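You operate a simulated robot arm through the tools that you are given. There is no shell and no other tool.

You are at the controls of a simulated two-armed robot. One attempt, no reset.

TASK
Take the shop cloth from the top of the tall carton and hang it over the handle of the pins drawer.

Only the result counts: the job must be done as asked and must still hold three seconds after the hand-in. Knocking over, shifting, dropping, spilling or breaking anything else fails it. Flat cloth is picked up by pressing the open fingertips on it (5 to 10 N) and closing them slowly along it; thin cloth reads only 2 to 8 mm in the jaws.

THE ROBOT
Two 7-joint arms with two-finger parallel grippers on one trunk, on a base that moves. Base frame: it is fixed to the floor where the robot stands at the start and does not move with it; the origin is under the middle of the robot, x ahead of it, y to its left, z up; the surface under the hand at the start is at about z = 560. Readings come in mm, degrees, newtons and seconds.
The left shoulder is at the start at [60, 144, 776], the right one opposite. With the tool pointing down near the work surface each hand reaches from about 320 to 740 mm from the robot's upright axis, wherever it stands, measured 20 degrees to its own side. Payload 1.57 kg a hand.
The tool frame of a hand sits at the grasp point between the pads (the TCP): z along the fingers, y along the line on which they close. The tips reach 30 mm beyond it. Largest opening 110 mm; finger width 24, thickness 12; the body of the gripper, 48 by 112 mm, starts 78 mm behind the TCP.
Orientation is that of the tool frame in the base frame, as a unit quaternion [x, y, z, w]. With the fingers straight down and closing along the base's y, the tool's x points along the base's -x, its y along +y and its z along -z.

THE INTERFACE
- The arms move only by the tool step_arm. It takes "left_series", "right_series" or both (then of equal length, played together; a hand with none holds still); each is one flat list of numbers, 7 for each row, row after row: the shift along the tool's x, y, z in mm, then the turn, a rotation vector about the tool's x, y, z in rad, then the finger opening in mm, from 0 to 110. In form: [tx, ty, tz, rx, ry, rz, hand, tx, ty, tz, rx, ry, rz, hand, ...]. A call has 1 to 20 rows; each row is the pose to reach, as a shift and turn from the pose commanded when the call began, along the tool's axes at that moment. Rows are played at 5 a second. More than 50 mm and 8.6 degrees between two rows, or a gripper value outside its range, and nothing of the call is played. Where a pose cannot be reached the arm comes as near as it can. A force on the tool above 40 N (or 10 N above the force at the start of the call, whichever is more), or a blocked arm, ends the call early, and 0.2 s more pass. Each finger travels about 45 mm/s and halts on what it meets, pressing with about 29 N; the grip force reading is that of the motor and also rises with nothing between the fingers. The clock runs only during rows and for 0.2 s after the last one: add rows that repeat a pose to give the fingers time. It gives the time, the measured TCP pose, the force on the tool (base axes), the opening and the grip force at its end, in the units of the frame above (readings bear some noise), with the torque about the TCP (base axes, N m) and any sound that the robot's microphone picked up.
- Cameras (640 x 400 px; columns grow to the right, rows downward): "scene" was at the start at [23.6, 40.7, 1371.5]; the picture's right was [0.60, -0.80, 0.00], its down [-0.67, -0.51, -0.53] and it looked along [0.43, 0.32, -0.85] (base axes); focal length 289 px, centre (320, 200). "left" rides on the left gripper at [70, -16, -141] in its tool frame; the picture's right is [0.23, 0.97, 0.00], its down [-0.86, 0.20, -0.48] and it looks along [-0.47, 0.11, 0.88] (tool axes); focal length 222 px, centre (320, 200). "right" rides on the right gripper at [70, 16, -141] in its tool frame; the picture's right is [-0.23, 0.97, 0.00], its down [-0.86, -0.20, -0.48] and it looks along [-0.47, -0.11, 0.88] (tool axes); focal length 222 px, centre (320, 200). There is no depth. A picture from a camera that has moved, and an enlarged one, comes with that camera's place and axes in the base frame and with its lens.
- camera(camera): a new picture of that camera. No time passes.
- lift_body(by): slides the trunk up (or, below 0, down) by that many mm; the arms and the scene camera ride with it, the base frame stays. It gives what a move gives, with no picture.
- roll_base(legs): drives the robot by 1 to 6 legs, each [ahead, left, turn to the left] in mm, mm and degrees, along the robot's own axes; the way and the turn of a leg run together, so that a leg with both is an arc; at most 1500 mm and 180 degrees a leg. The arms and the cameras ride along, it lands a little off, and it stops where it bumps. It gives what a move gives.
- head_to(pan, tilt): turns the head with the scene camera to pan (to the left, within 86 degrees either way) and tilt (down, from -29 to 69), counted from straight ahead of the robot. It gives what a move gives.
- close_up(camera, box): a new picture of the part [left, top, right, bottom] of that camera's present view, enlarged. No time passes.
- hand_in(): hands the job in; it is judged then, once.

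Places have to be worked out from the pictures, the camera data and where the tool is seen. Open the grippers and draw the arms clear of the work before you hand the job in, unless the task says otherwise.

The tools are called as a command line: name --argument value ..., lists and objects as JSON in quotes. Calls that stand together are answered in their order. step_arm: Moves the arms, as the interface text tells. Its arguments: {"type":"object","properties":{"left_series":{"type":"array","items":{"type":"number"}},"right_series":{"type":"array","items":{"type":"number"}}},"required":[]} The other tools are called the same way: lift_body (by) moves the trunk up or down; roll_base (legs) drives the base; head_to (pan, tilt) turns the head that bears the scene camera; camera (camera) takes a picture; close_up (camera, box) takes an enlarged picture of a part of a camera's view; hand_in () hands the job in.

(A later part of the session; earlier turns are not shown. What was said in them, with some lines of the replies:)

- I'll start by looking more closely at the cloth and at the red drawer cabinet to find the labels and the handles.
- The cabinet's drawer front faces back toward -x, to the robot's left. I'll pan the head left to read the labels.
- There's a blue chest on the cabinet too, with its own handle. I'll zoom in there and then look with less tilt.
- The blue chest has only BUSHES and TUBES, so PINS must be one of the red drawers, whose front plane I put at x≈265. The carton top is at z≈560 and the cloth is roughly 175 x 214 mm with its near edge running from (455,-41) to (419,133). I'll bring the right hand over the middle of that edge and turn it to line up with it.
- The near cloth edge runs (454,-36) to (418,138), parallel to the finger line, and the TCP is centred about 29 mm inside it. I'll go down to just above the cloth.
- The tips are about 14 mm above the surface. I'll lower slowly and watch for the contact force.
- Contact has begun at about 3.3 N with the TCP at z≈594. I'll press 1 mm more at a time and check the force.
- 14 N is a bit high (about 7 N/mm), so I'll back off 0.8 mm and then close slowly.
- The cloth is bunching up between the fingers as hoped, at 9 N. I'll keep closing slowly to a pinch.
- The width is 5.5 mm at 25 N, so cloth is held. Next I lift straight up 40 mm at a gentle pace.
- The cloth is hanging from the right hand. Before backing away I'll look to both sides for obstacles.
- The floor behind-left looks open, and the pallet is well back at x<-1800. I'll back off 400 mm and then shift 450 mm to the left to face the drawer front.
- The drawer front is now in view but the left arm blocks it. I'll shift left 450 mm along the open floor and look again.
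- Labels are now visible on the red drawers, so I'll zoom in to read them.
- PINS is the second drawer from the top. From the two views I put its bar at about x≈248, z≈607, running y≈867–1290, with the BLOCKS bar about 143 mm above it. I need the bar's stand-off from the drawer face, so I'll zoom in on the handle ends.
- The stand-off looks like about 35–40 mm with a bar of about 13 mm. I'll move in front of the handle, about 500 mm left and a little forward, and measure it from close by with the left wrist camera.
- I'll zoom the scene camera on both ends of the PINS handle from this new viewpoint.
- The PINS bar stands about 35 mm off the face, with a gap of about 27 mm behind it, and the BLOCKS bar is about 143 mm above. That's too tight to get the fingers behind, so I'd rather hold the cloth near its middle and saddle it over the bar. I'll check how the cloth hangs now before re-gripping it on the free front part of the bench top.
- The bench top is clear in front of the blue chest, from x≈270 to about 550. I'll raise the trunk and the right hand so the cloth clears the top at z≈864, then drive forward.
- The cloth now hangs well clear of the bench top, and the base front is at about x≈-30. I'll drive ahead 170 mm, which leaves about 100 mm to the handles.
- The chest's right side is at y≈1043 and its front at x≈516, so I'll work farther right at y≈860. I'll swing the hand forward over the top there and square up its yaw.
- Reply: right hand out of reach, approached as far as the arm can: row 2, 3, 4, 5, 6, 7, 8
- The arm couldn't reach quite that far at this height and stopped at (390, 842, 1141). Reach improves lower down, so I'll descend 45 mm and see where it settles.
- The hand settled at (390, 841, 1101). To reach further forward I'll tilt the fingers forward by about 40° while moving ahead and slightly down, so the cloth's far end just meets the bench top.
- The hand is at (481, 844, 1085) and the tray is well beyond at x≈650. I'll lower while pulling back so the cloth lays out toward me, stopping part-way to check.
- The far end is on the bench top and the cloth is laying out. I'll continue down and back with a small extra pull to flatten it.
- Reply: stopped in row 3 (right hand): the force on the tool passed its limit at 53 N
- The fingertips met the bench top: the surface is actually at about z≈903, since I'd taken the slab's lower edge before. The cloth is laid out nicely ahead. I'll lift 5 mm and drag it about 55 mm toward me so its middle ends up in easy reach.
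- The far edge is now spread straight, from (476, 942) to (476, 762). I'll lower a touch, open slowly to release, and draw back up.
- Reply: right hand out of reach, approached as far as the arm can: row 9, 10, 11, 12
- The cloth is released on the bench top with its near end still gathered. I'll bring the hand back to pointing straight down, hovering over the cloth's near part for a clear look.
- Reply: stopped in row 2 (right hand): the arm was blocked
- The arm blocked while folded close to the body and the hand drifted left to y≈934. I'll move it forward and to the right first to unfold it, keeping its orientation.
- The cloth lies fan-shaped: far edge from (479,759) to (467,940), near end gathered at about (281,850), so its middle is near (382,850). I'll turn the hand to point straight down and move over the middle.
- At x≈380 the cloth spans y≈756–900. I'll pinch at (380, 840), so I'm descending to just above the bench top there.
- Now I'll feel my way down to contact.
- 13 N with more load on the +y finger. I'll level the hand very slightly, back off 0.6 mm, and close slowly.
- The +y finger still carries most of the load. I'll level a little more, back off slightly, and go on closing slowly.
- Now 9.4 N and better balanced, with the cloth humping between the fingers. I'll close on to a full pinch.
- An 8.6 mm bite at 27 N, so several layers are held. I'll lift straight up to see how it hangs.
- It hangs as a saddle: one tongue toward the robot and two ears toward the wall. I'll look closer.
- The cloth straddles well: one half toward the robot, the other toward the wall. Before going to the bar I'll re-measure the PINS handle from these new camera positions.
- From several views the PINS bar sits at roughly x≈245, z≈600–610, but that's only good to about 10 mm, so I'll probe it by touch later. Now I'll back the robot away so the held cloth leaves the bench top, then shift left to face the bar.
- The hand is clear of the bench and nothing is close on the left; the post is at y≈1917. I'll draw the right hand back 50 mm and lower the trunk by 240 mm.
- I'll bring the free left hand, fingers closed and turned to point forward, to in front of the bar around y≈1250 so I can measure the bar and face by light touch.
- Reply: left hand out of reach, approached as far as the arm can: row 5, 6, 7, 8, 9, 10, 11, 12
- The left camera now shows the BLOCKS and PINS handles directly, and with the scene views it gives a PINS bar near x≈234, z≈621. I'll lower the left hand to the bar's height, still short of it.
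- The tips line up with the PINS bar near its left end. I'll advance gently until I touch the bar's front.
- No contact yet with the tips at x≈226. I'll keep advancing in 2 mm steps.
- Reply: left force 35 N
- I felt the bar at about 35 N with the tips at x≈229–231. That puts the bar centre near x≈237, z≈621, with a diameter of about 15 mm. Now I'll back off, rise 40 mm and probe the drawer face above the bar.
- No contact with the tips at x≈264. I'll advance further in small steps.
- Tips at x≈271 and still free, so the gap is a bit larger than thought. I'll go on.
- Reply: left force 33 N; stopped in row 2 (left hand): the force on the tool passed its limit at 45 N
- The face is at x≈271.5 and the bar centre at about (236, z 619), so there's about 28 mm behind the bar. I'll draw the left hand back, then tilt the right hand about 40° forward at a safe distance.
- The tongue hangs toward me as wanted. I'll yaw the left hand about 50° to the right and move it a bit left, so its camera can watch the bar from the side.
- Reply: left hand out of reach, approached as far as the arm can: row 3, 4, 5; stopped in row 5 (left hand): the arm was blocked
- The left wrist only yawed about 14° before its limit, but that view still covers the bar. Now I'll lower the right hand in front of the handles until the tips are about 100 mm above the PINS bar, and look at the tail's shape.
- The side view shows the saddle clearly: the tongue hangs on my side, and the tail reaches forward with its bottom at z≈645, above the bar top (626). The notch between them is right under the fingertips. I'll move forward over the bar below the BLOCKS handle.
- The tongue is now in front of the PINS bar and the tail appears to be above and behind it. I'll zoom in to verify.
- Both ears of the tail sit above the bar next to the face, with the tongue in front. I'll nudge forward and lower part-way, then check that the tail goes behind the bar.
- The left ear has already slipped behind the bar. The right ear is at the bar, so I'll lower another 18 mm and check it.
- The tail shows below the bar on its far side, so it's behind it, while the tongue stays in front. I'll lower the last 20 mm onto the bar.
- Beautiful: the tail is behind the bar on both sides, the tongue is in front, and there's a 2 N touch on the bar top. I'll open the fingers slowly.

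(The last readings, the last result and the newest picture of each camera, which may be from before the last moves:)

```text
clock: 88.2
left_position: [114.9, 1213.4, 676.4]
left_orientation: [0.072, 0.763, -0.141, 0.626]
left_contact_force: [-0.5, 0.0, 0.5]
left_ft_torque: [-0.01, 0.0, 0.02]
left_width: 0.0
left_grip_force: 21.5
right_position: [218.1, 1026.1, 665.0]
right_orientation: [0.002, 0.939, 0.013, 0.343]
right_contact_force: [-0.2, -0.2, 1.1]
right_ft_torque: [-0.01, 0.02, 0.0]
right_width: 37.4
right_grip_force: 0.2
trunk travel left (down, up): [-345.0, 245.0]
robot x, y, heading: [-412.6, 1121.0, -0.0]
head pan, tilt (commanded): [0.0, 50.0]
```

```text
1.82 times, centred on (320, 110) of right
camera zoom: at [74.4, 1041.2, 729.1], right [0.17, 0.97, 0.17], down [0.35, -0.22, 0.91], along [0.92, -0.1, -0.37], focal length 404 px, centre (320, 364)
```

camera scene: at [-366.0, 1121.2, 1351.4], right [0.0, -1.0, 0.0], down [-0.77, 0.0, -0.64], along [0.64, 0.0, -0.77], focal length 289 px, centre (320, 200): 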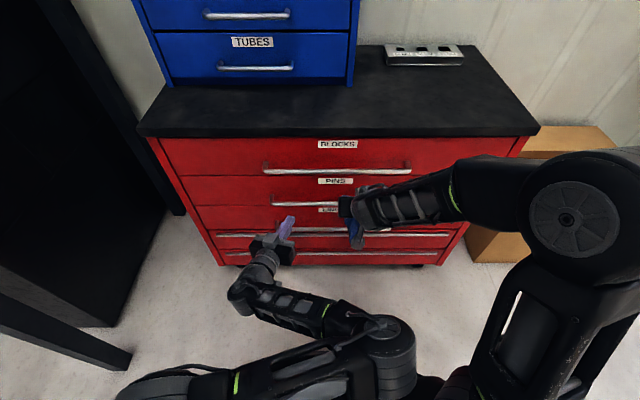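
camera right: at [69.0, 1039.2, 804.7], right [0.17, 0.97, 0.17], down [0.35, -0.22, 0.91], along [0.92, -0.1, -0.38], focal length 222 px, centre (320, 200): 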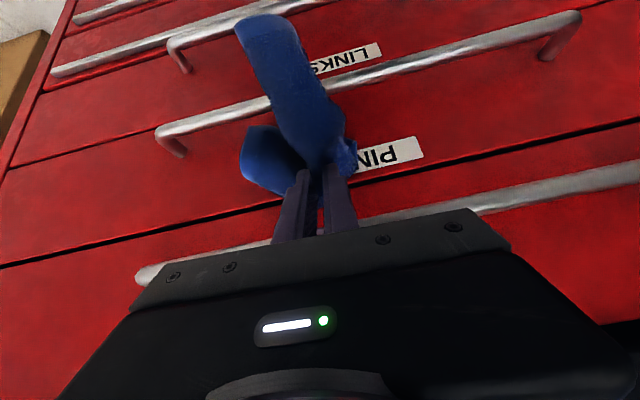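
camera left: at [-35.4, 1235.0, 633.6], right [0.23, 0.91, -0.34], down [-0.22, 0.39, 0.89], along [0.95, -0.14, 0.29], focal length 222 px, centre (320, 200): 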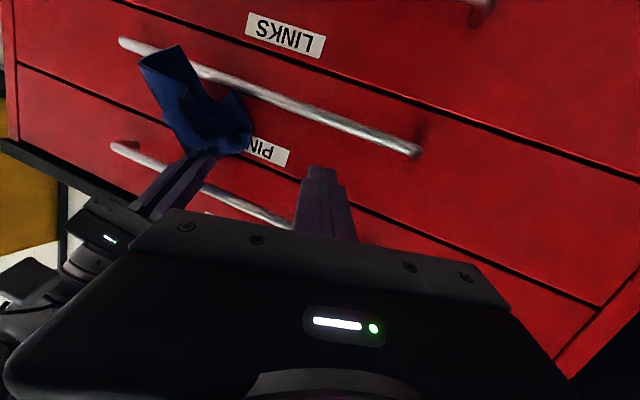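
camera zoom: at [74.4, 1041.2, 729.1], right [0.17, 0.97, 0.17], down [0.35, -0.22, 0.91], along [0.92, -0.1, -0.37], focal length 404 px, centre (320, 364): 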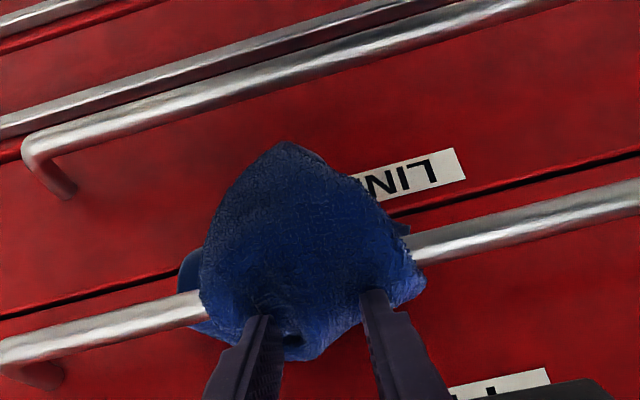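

The cloth rests draped over the bar. I'll withdraw the right fingers slowly along their own axis, up and back.

step_arm --right_series '[0, 0, -3, 0, 0, 0, 38, 0, 0, -7, 0, 0, 0, 38, 0, 0, -12, 0, 0, 0, 38, 0, 0, -18, 0, 0, 0, 38, 0, 0, -25, 0, 0, 0, 38, 0, 0, -34, 0, 0, 0, 38, 0, 0, -45, 0, 0, 0, 38, 0, 0, -45, 0, 0, 0, 38]'

close_up --camera "left" --box '[110, 20, 310, 200]'

close_up --camera "right" --box '[200, 0, 440, 220]'

```text
clock: 90.0
left_position: [115.5, 1212.1, 675.9]
left_orientation: [0.073, 0.763, -0.142, 0.626]
left_contact_force: [-0.7, -0.5, 0.1]
left_ft_torque: [0.02, 0.01, -0.01]
left_width: 0.0
left_grip_force: 21.8
right_position: [190.0, 1025.6, 701.0]
right_orientation: [0.002, 0.94, 0.014, 0.342]
right_contact_force: [0.8, -1.3, 0.7]
right_ft_torque: [-0.01, -0.01, 0.02]
right_width: 38.2
right_grip_force: 0.0
trunk travel left (down, up): [-345.0, 245.0]
robot x, y, heading: [-411.1, 1123.9, -0.4]
head pan, tilt (commanded): [0.0, 50.0]
```

```text
2.22 times, centred on (210, 110) of left
camera zoom: at [-35.4, 1235.0, 633.6], right [0.23, 0.91, -0.34], down [-0.22, 0.39, 0.89], along [0.95, -0.14, 0.29], focal length 494 px, centre (564, 400)
```

zoom: 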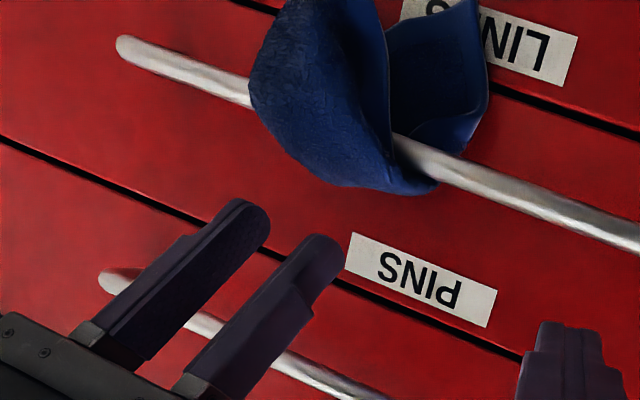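

```text
1.82 times, centred on (320, 110) of right
camera zoom: at [45.3, 1040.6, 764.0], right [0.17, 0.97, 0.17], down [0.35, -0.22, 0.91], along [0.92, -0.1, -0.38], focal length 404 px, centre (320, 364)
```

zoom: 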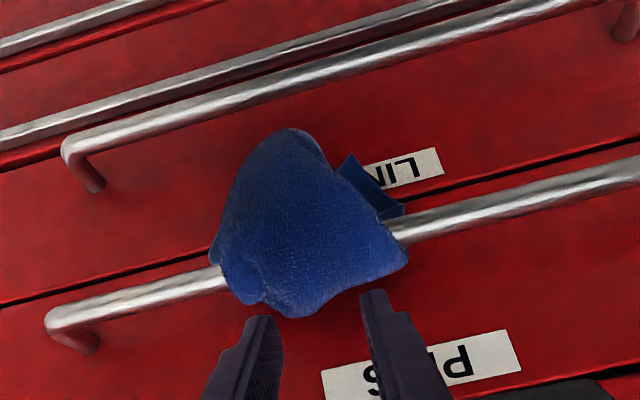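

The fingers are free and the cloth stays hung over the PINS bar. I'll retract both arms clear of the cabinet and then check that it's stable.

step_arm --right_series '[0, 0, -25, 0, 0, 0, 60, 0, 0, -50, 0, 0, 0, 80, 0, 0, -75, 0, 0, 0, 110, 0, 0, -90, 0, 0, 0, 110, 0, 0, -90, 0, 0, 0, 110]'

camera --camera "right"

camera --camera "left"

camera --camera "scene"

```text
clock: 91.2
left_position: [115.2, 1212.4, 675.8]
left_orientation: [0.073, 0.763, -0.142, 0.627]
left_contact_force: [0.3, 0.5, 0.1]
left_ft_torque: [0.01, 0.02, 0.01]
left_width: 0.0
left_grip_force: 20.9
right_position: [132.9, 1022.9, 769.4]
right_orientation: [0.002, 0.939, 0.013, 0.343]
right_contact_force: [0.2, 0.4, 1.1]
right_ft_torque: [0.0, 0.02, -0.01]
right_width: 110.0
right_grip_force: 0.0
trunk travel left (down, up): [-345.0, 245.0]
robot x, y, heading: [-412.8, 1119.2, -0.1]
head pan, tilt (commanded): [0.0, 50.0]
```

```text
taken
camera right: at [-11.4, 1037.7, 832.6], right [0.17, 0.97, 0.17], down [0.35, -0.22, 0.91], along [0.92, -0.1, -0.37], focal length 222 px, centre (320, 200)
```

right: 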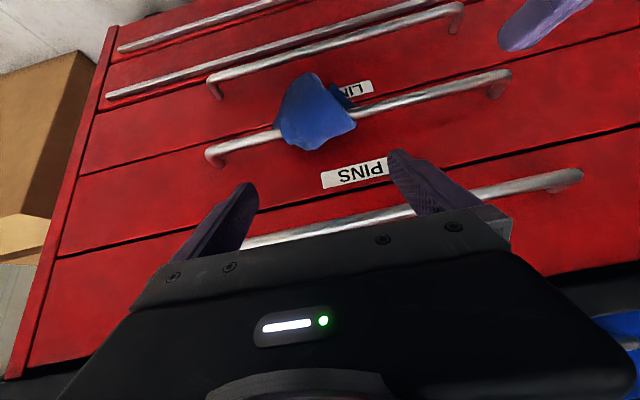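

```text
taken
camera left: at [-35.5, 1234.4, 633.8], right [0.23, 0.91, -0.34], down [-0.22, 0.39, 0.89], along [0.95, -0.14, 0.29], focal length 222 px, centre (320, 200)
```

left: 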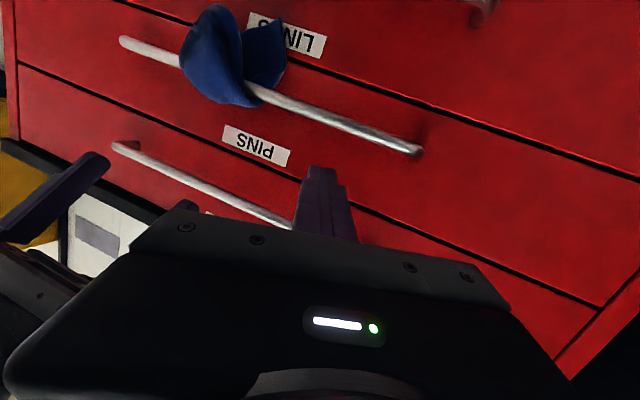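

```text
taken
camera scene: at [-366.2, 1121.2, 1351.4], right [0.0, -1.0, 0.0], down [-0.77, 0.0, -0.64], along [0.64, 0.0, -0.77], focal length 289 px, centre (320, 200)
```

scene: 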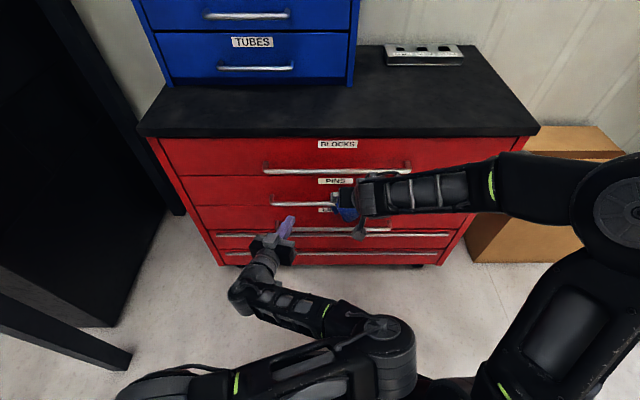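

The cloth hangs steadily on the PINS handle. I'll open the left gripper and back the base away 250 mm so everything is clear, then check again.

step_arm --left_series '[0, 0, -5, 0, 0, 0, 30, 0, 0, -10, 0, 0, 0, 60, 0, 0, -10, 0, 0, 0, 90, 0, 0, -10, 0, 0, 0, 110, 0, 0, -10, 0, 0, 0, 110]'

roll_base --legs '[[-250, 0, 0]]'

camera --camera "scene"

camera --camera "right"

close_up --camera "left" --box '[120, 0, 420, 200]'

```text
clock: 92.4
left_position: [109.5, 1225.4, 677.6]
left_orientation: [0.043, 0.763, -0.145, 0.629]
left_contact_force: [-0.2, -0.5, 0.0]
left_ft_torque: [0.0, -0.01, 0.02]
left_width: 98.2
left_grip_force: 0.1
right_position: [132.4, 1022.1, 767.9]
right_orientation: [0.003, 0.94, 0.014, 0.342]
right_contact_force: [-0.6, 0.2, -0.2]
right_ft_torque: [0.0, 0.0, 0.02]
right_width: 109.8
right_grip_force: 0.2
trunk travel left (down, up): [-345.0, 245.0]
robot x, y, heading: [-412.7, 1127.3, -0.5]
head pan, tilt (commanded): [0.0, 50.0]
```

```text
clock: 94.2
left_position: [-138.8, 1226.1, 679.2]
left_orientation: [0.043, 0.763, -0.143, 0.629]
left_contact_force: [-0.6, -0.6, 0.0]
left_ft_torque: [-0.01, -0.02, 0.02]
left_width: 110.0
left_grip_force: 0.0
right_position: [-115.7, 1023.8, 769.4]
right_orientation: [0.003, 0.939, 0.013, 0.342]
right_contact_force: [-0.4, -0.4, 0.1]
right_ft_torque: [0.0, 0.03, 0.0]
right_width: 110.0
right_grip_force: 0.1
trunk travel left (down, up): [-345.0, 245.0]
robot x, y, heading: [-660.2, 1125.4, -0.2]
head pan, tilt (commanded): [0.0, 50.0]
```

```text
taken
camera scene: at [-614.8, 1122.1, 1351.5], right [0.0, -1.0, 0.0], down [-0.77, 0.0, -0.64], along [0.64, 0.0, -0.77], focal length 289 px, centre (320, 200)
```

scene: 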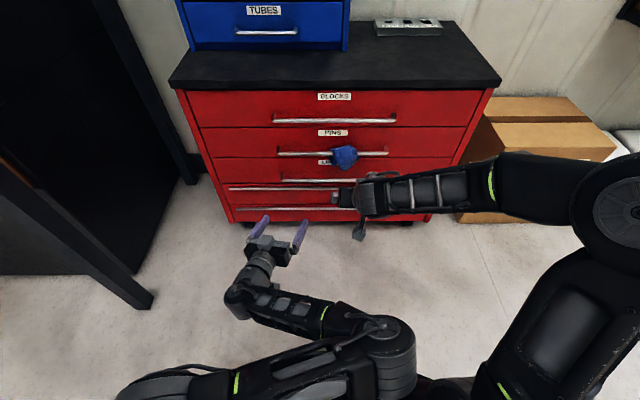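

```text
taken
camera right: at [-259.9, 1038.1, 832.4], right [0.17, 0.97, 0.17], down [0.35, -0.22, 0.91], along [0.92, -0.1, -0.37], focal length 222 px, centre (320, 200)
```

right: 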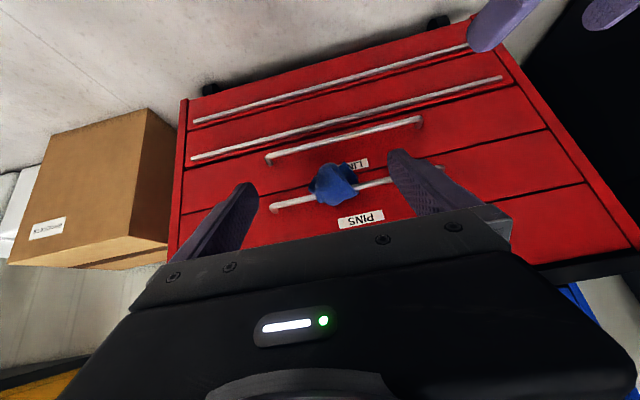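

```text
2.00 times, centred on (270, 100) of left
camera zoom: at [-291.0, 1241.2, 637.0], right [0.19, 0.9, -0.38], down [-0.23, 0.42, 0.88], along [0.95, -0.08, 0.29], focal length 444 px, centre (420, 400)
```

zoom: 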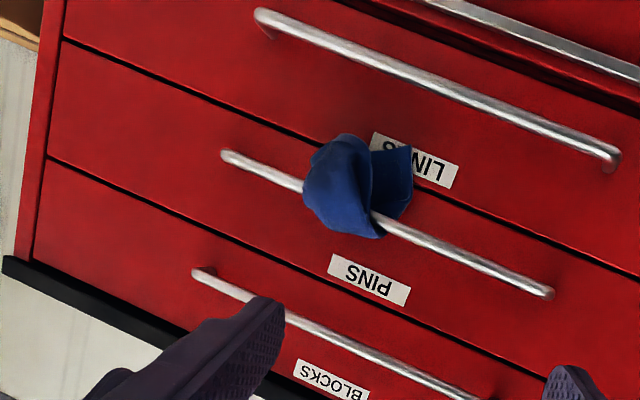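

The cloth stays over the PINS handle, with one part behind the bar and one in front. I'll take one last close look for stability before handing in.

close_up --camera "scene" --box '[240, 80, 440, 220]'

close_up --camera "right" --box '[250, 100, 450, 250]'

```text
2.86 times, centred on (340, 150) of scene
camera zoom: at [-614.8, 1122.1, 1351.5], right [0.0, -1.0, 0.0], down [-0.77, 0.0, -0.64], along [0.64, 0.0, -0.77], focal length 826 px, centre (263, 343)
```

zoom: 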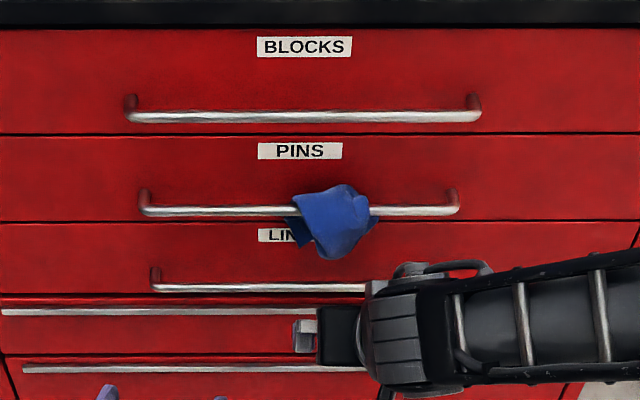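

```text
2.67 times, centred on (350, 175) of right
camera zoom: at [-259.9, 1038.1, 832.4], right [0.17, 0.97, 0.17], down [0.35, -0.22, 0.91], along [0.92, -0.1, -0.37], focal length 592 px, centre (240, 267)
```

zoom: 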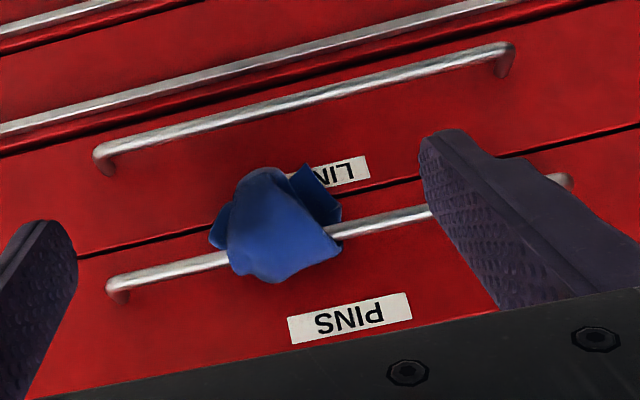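

The cloth hangs steadily over the PINS handle, in front of and behind the bar. All drawers are closed, both grippers are open and the arms are clear, so I'm handing in.

hand_in

```text
The job is handed in.
```

The shop cloth is hanging over the handle of the pins drawer, the second red drawer from the top, and I've handed the job in. I haven't been told the result of the check.

- **How it hangs:** part of the cloth is in front of the bar and part is behind it, between the bar and the drawer. It did not move in the pictures over the last few seconds before the hand-in.
- **Everything else:** I saw nothing shifted, and all the drawers are still closed. Both grippers are open and the robot is backed away from the cabinet.
- **Contacts on the way:** my fingertips pressed the bench top at 53 N while I laid the cloth there to change my grip. I also pressed the pins handle and drawer front at up to 45 N while measuring them. Nothing appeared to move.
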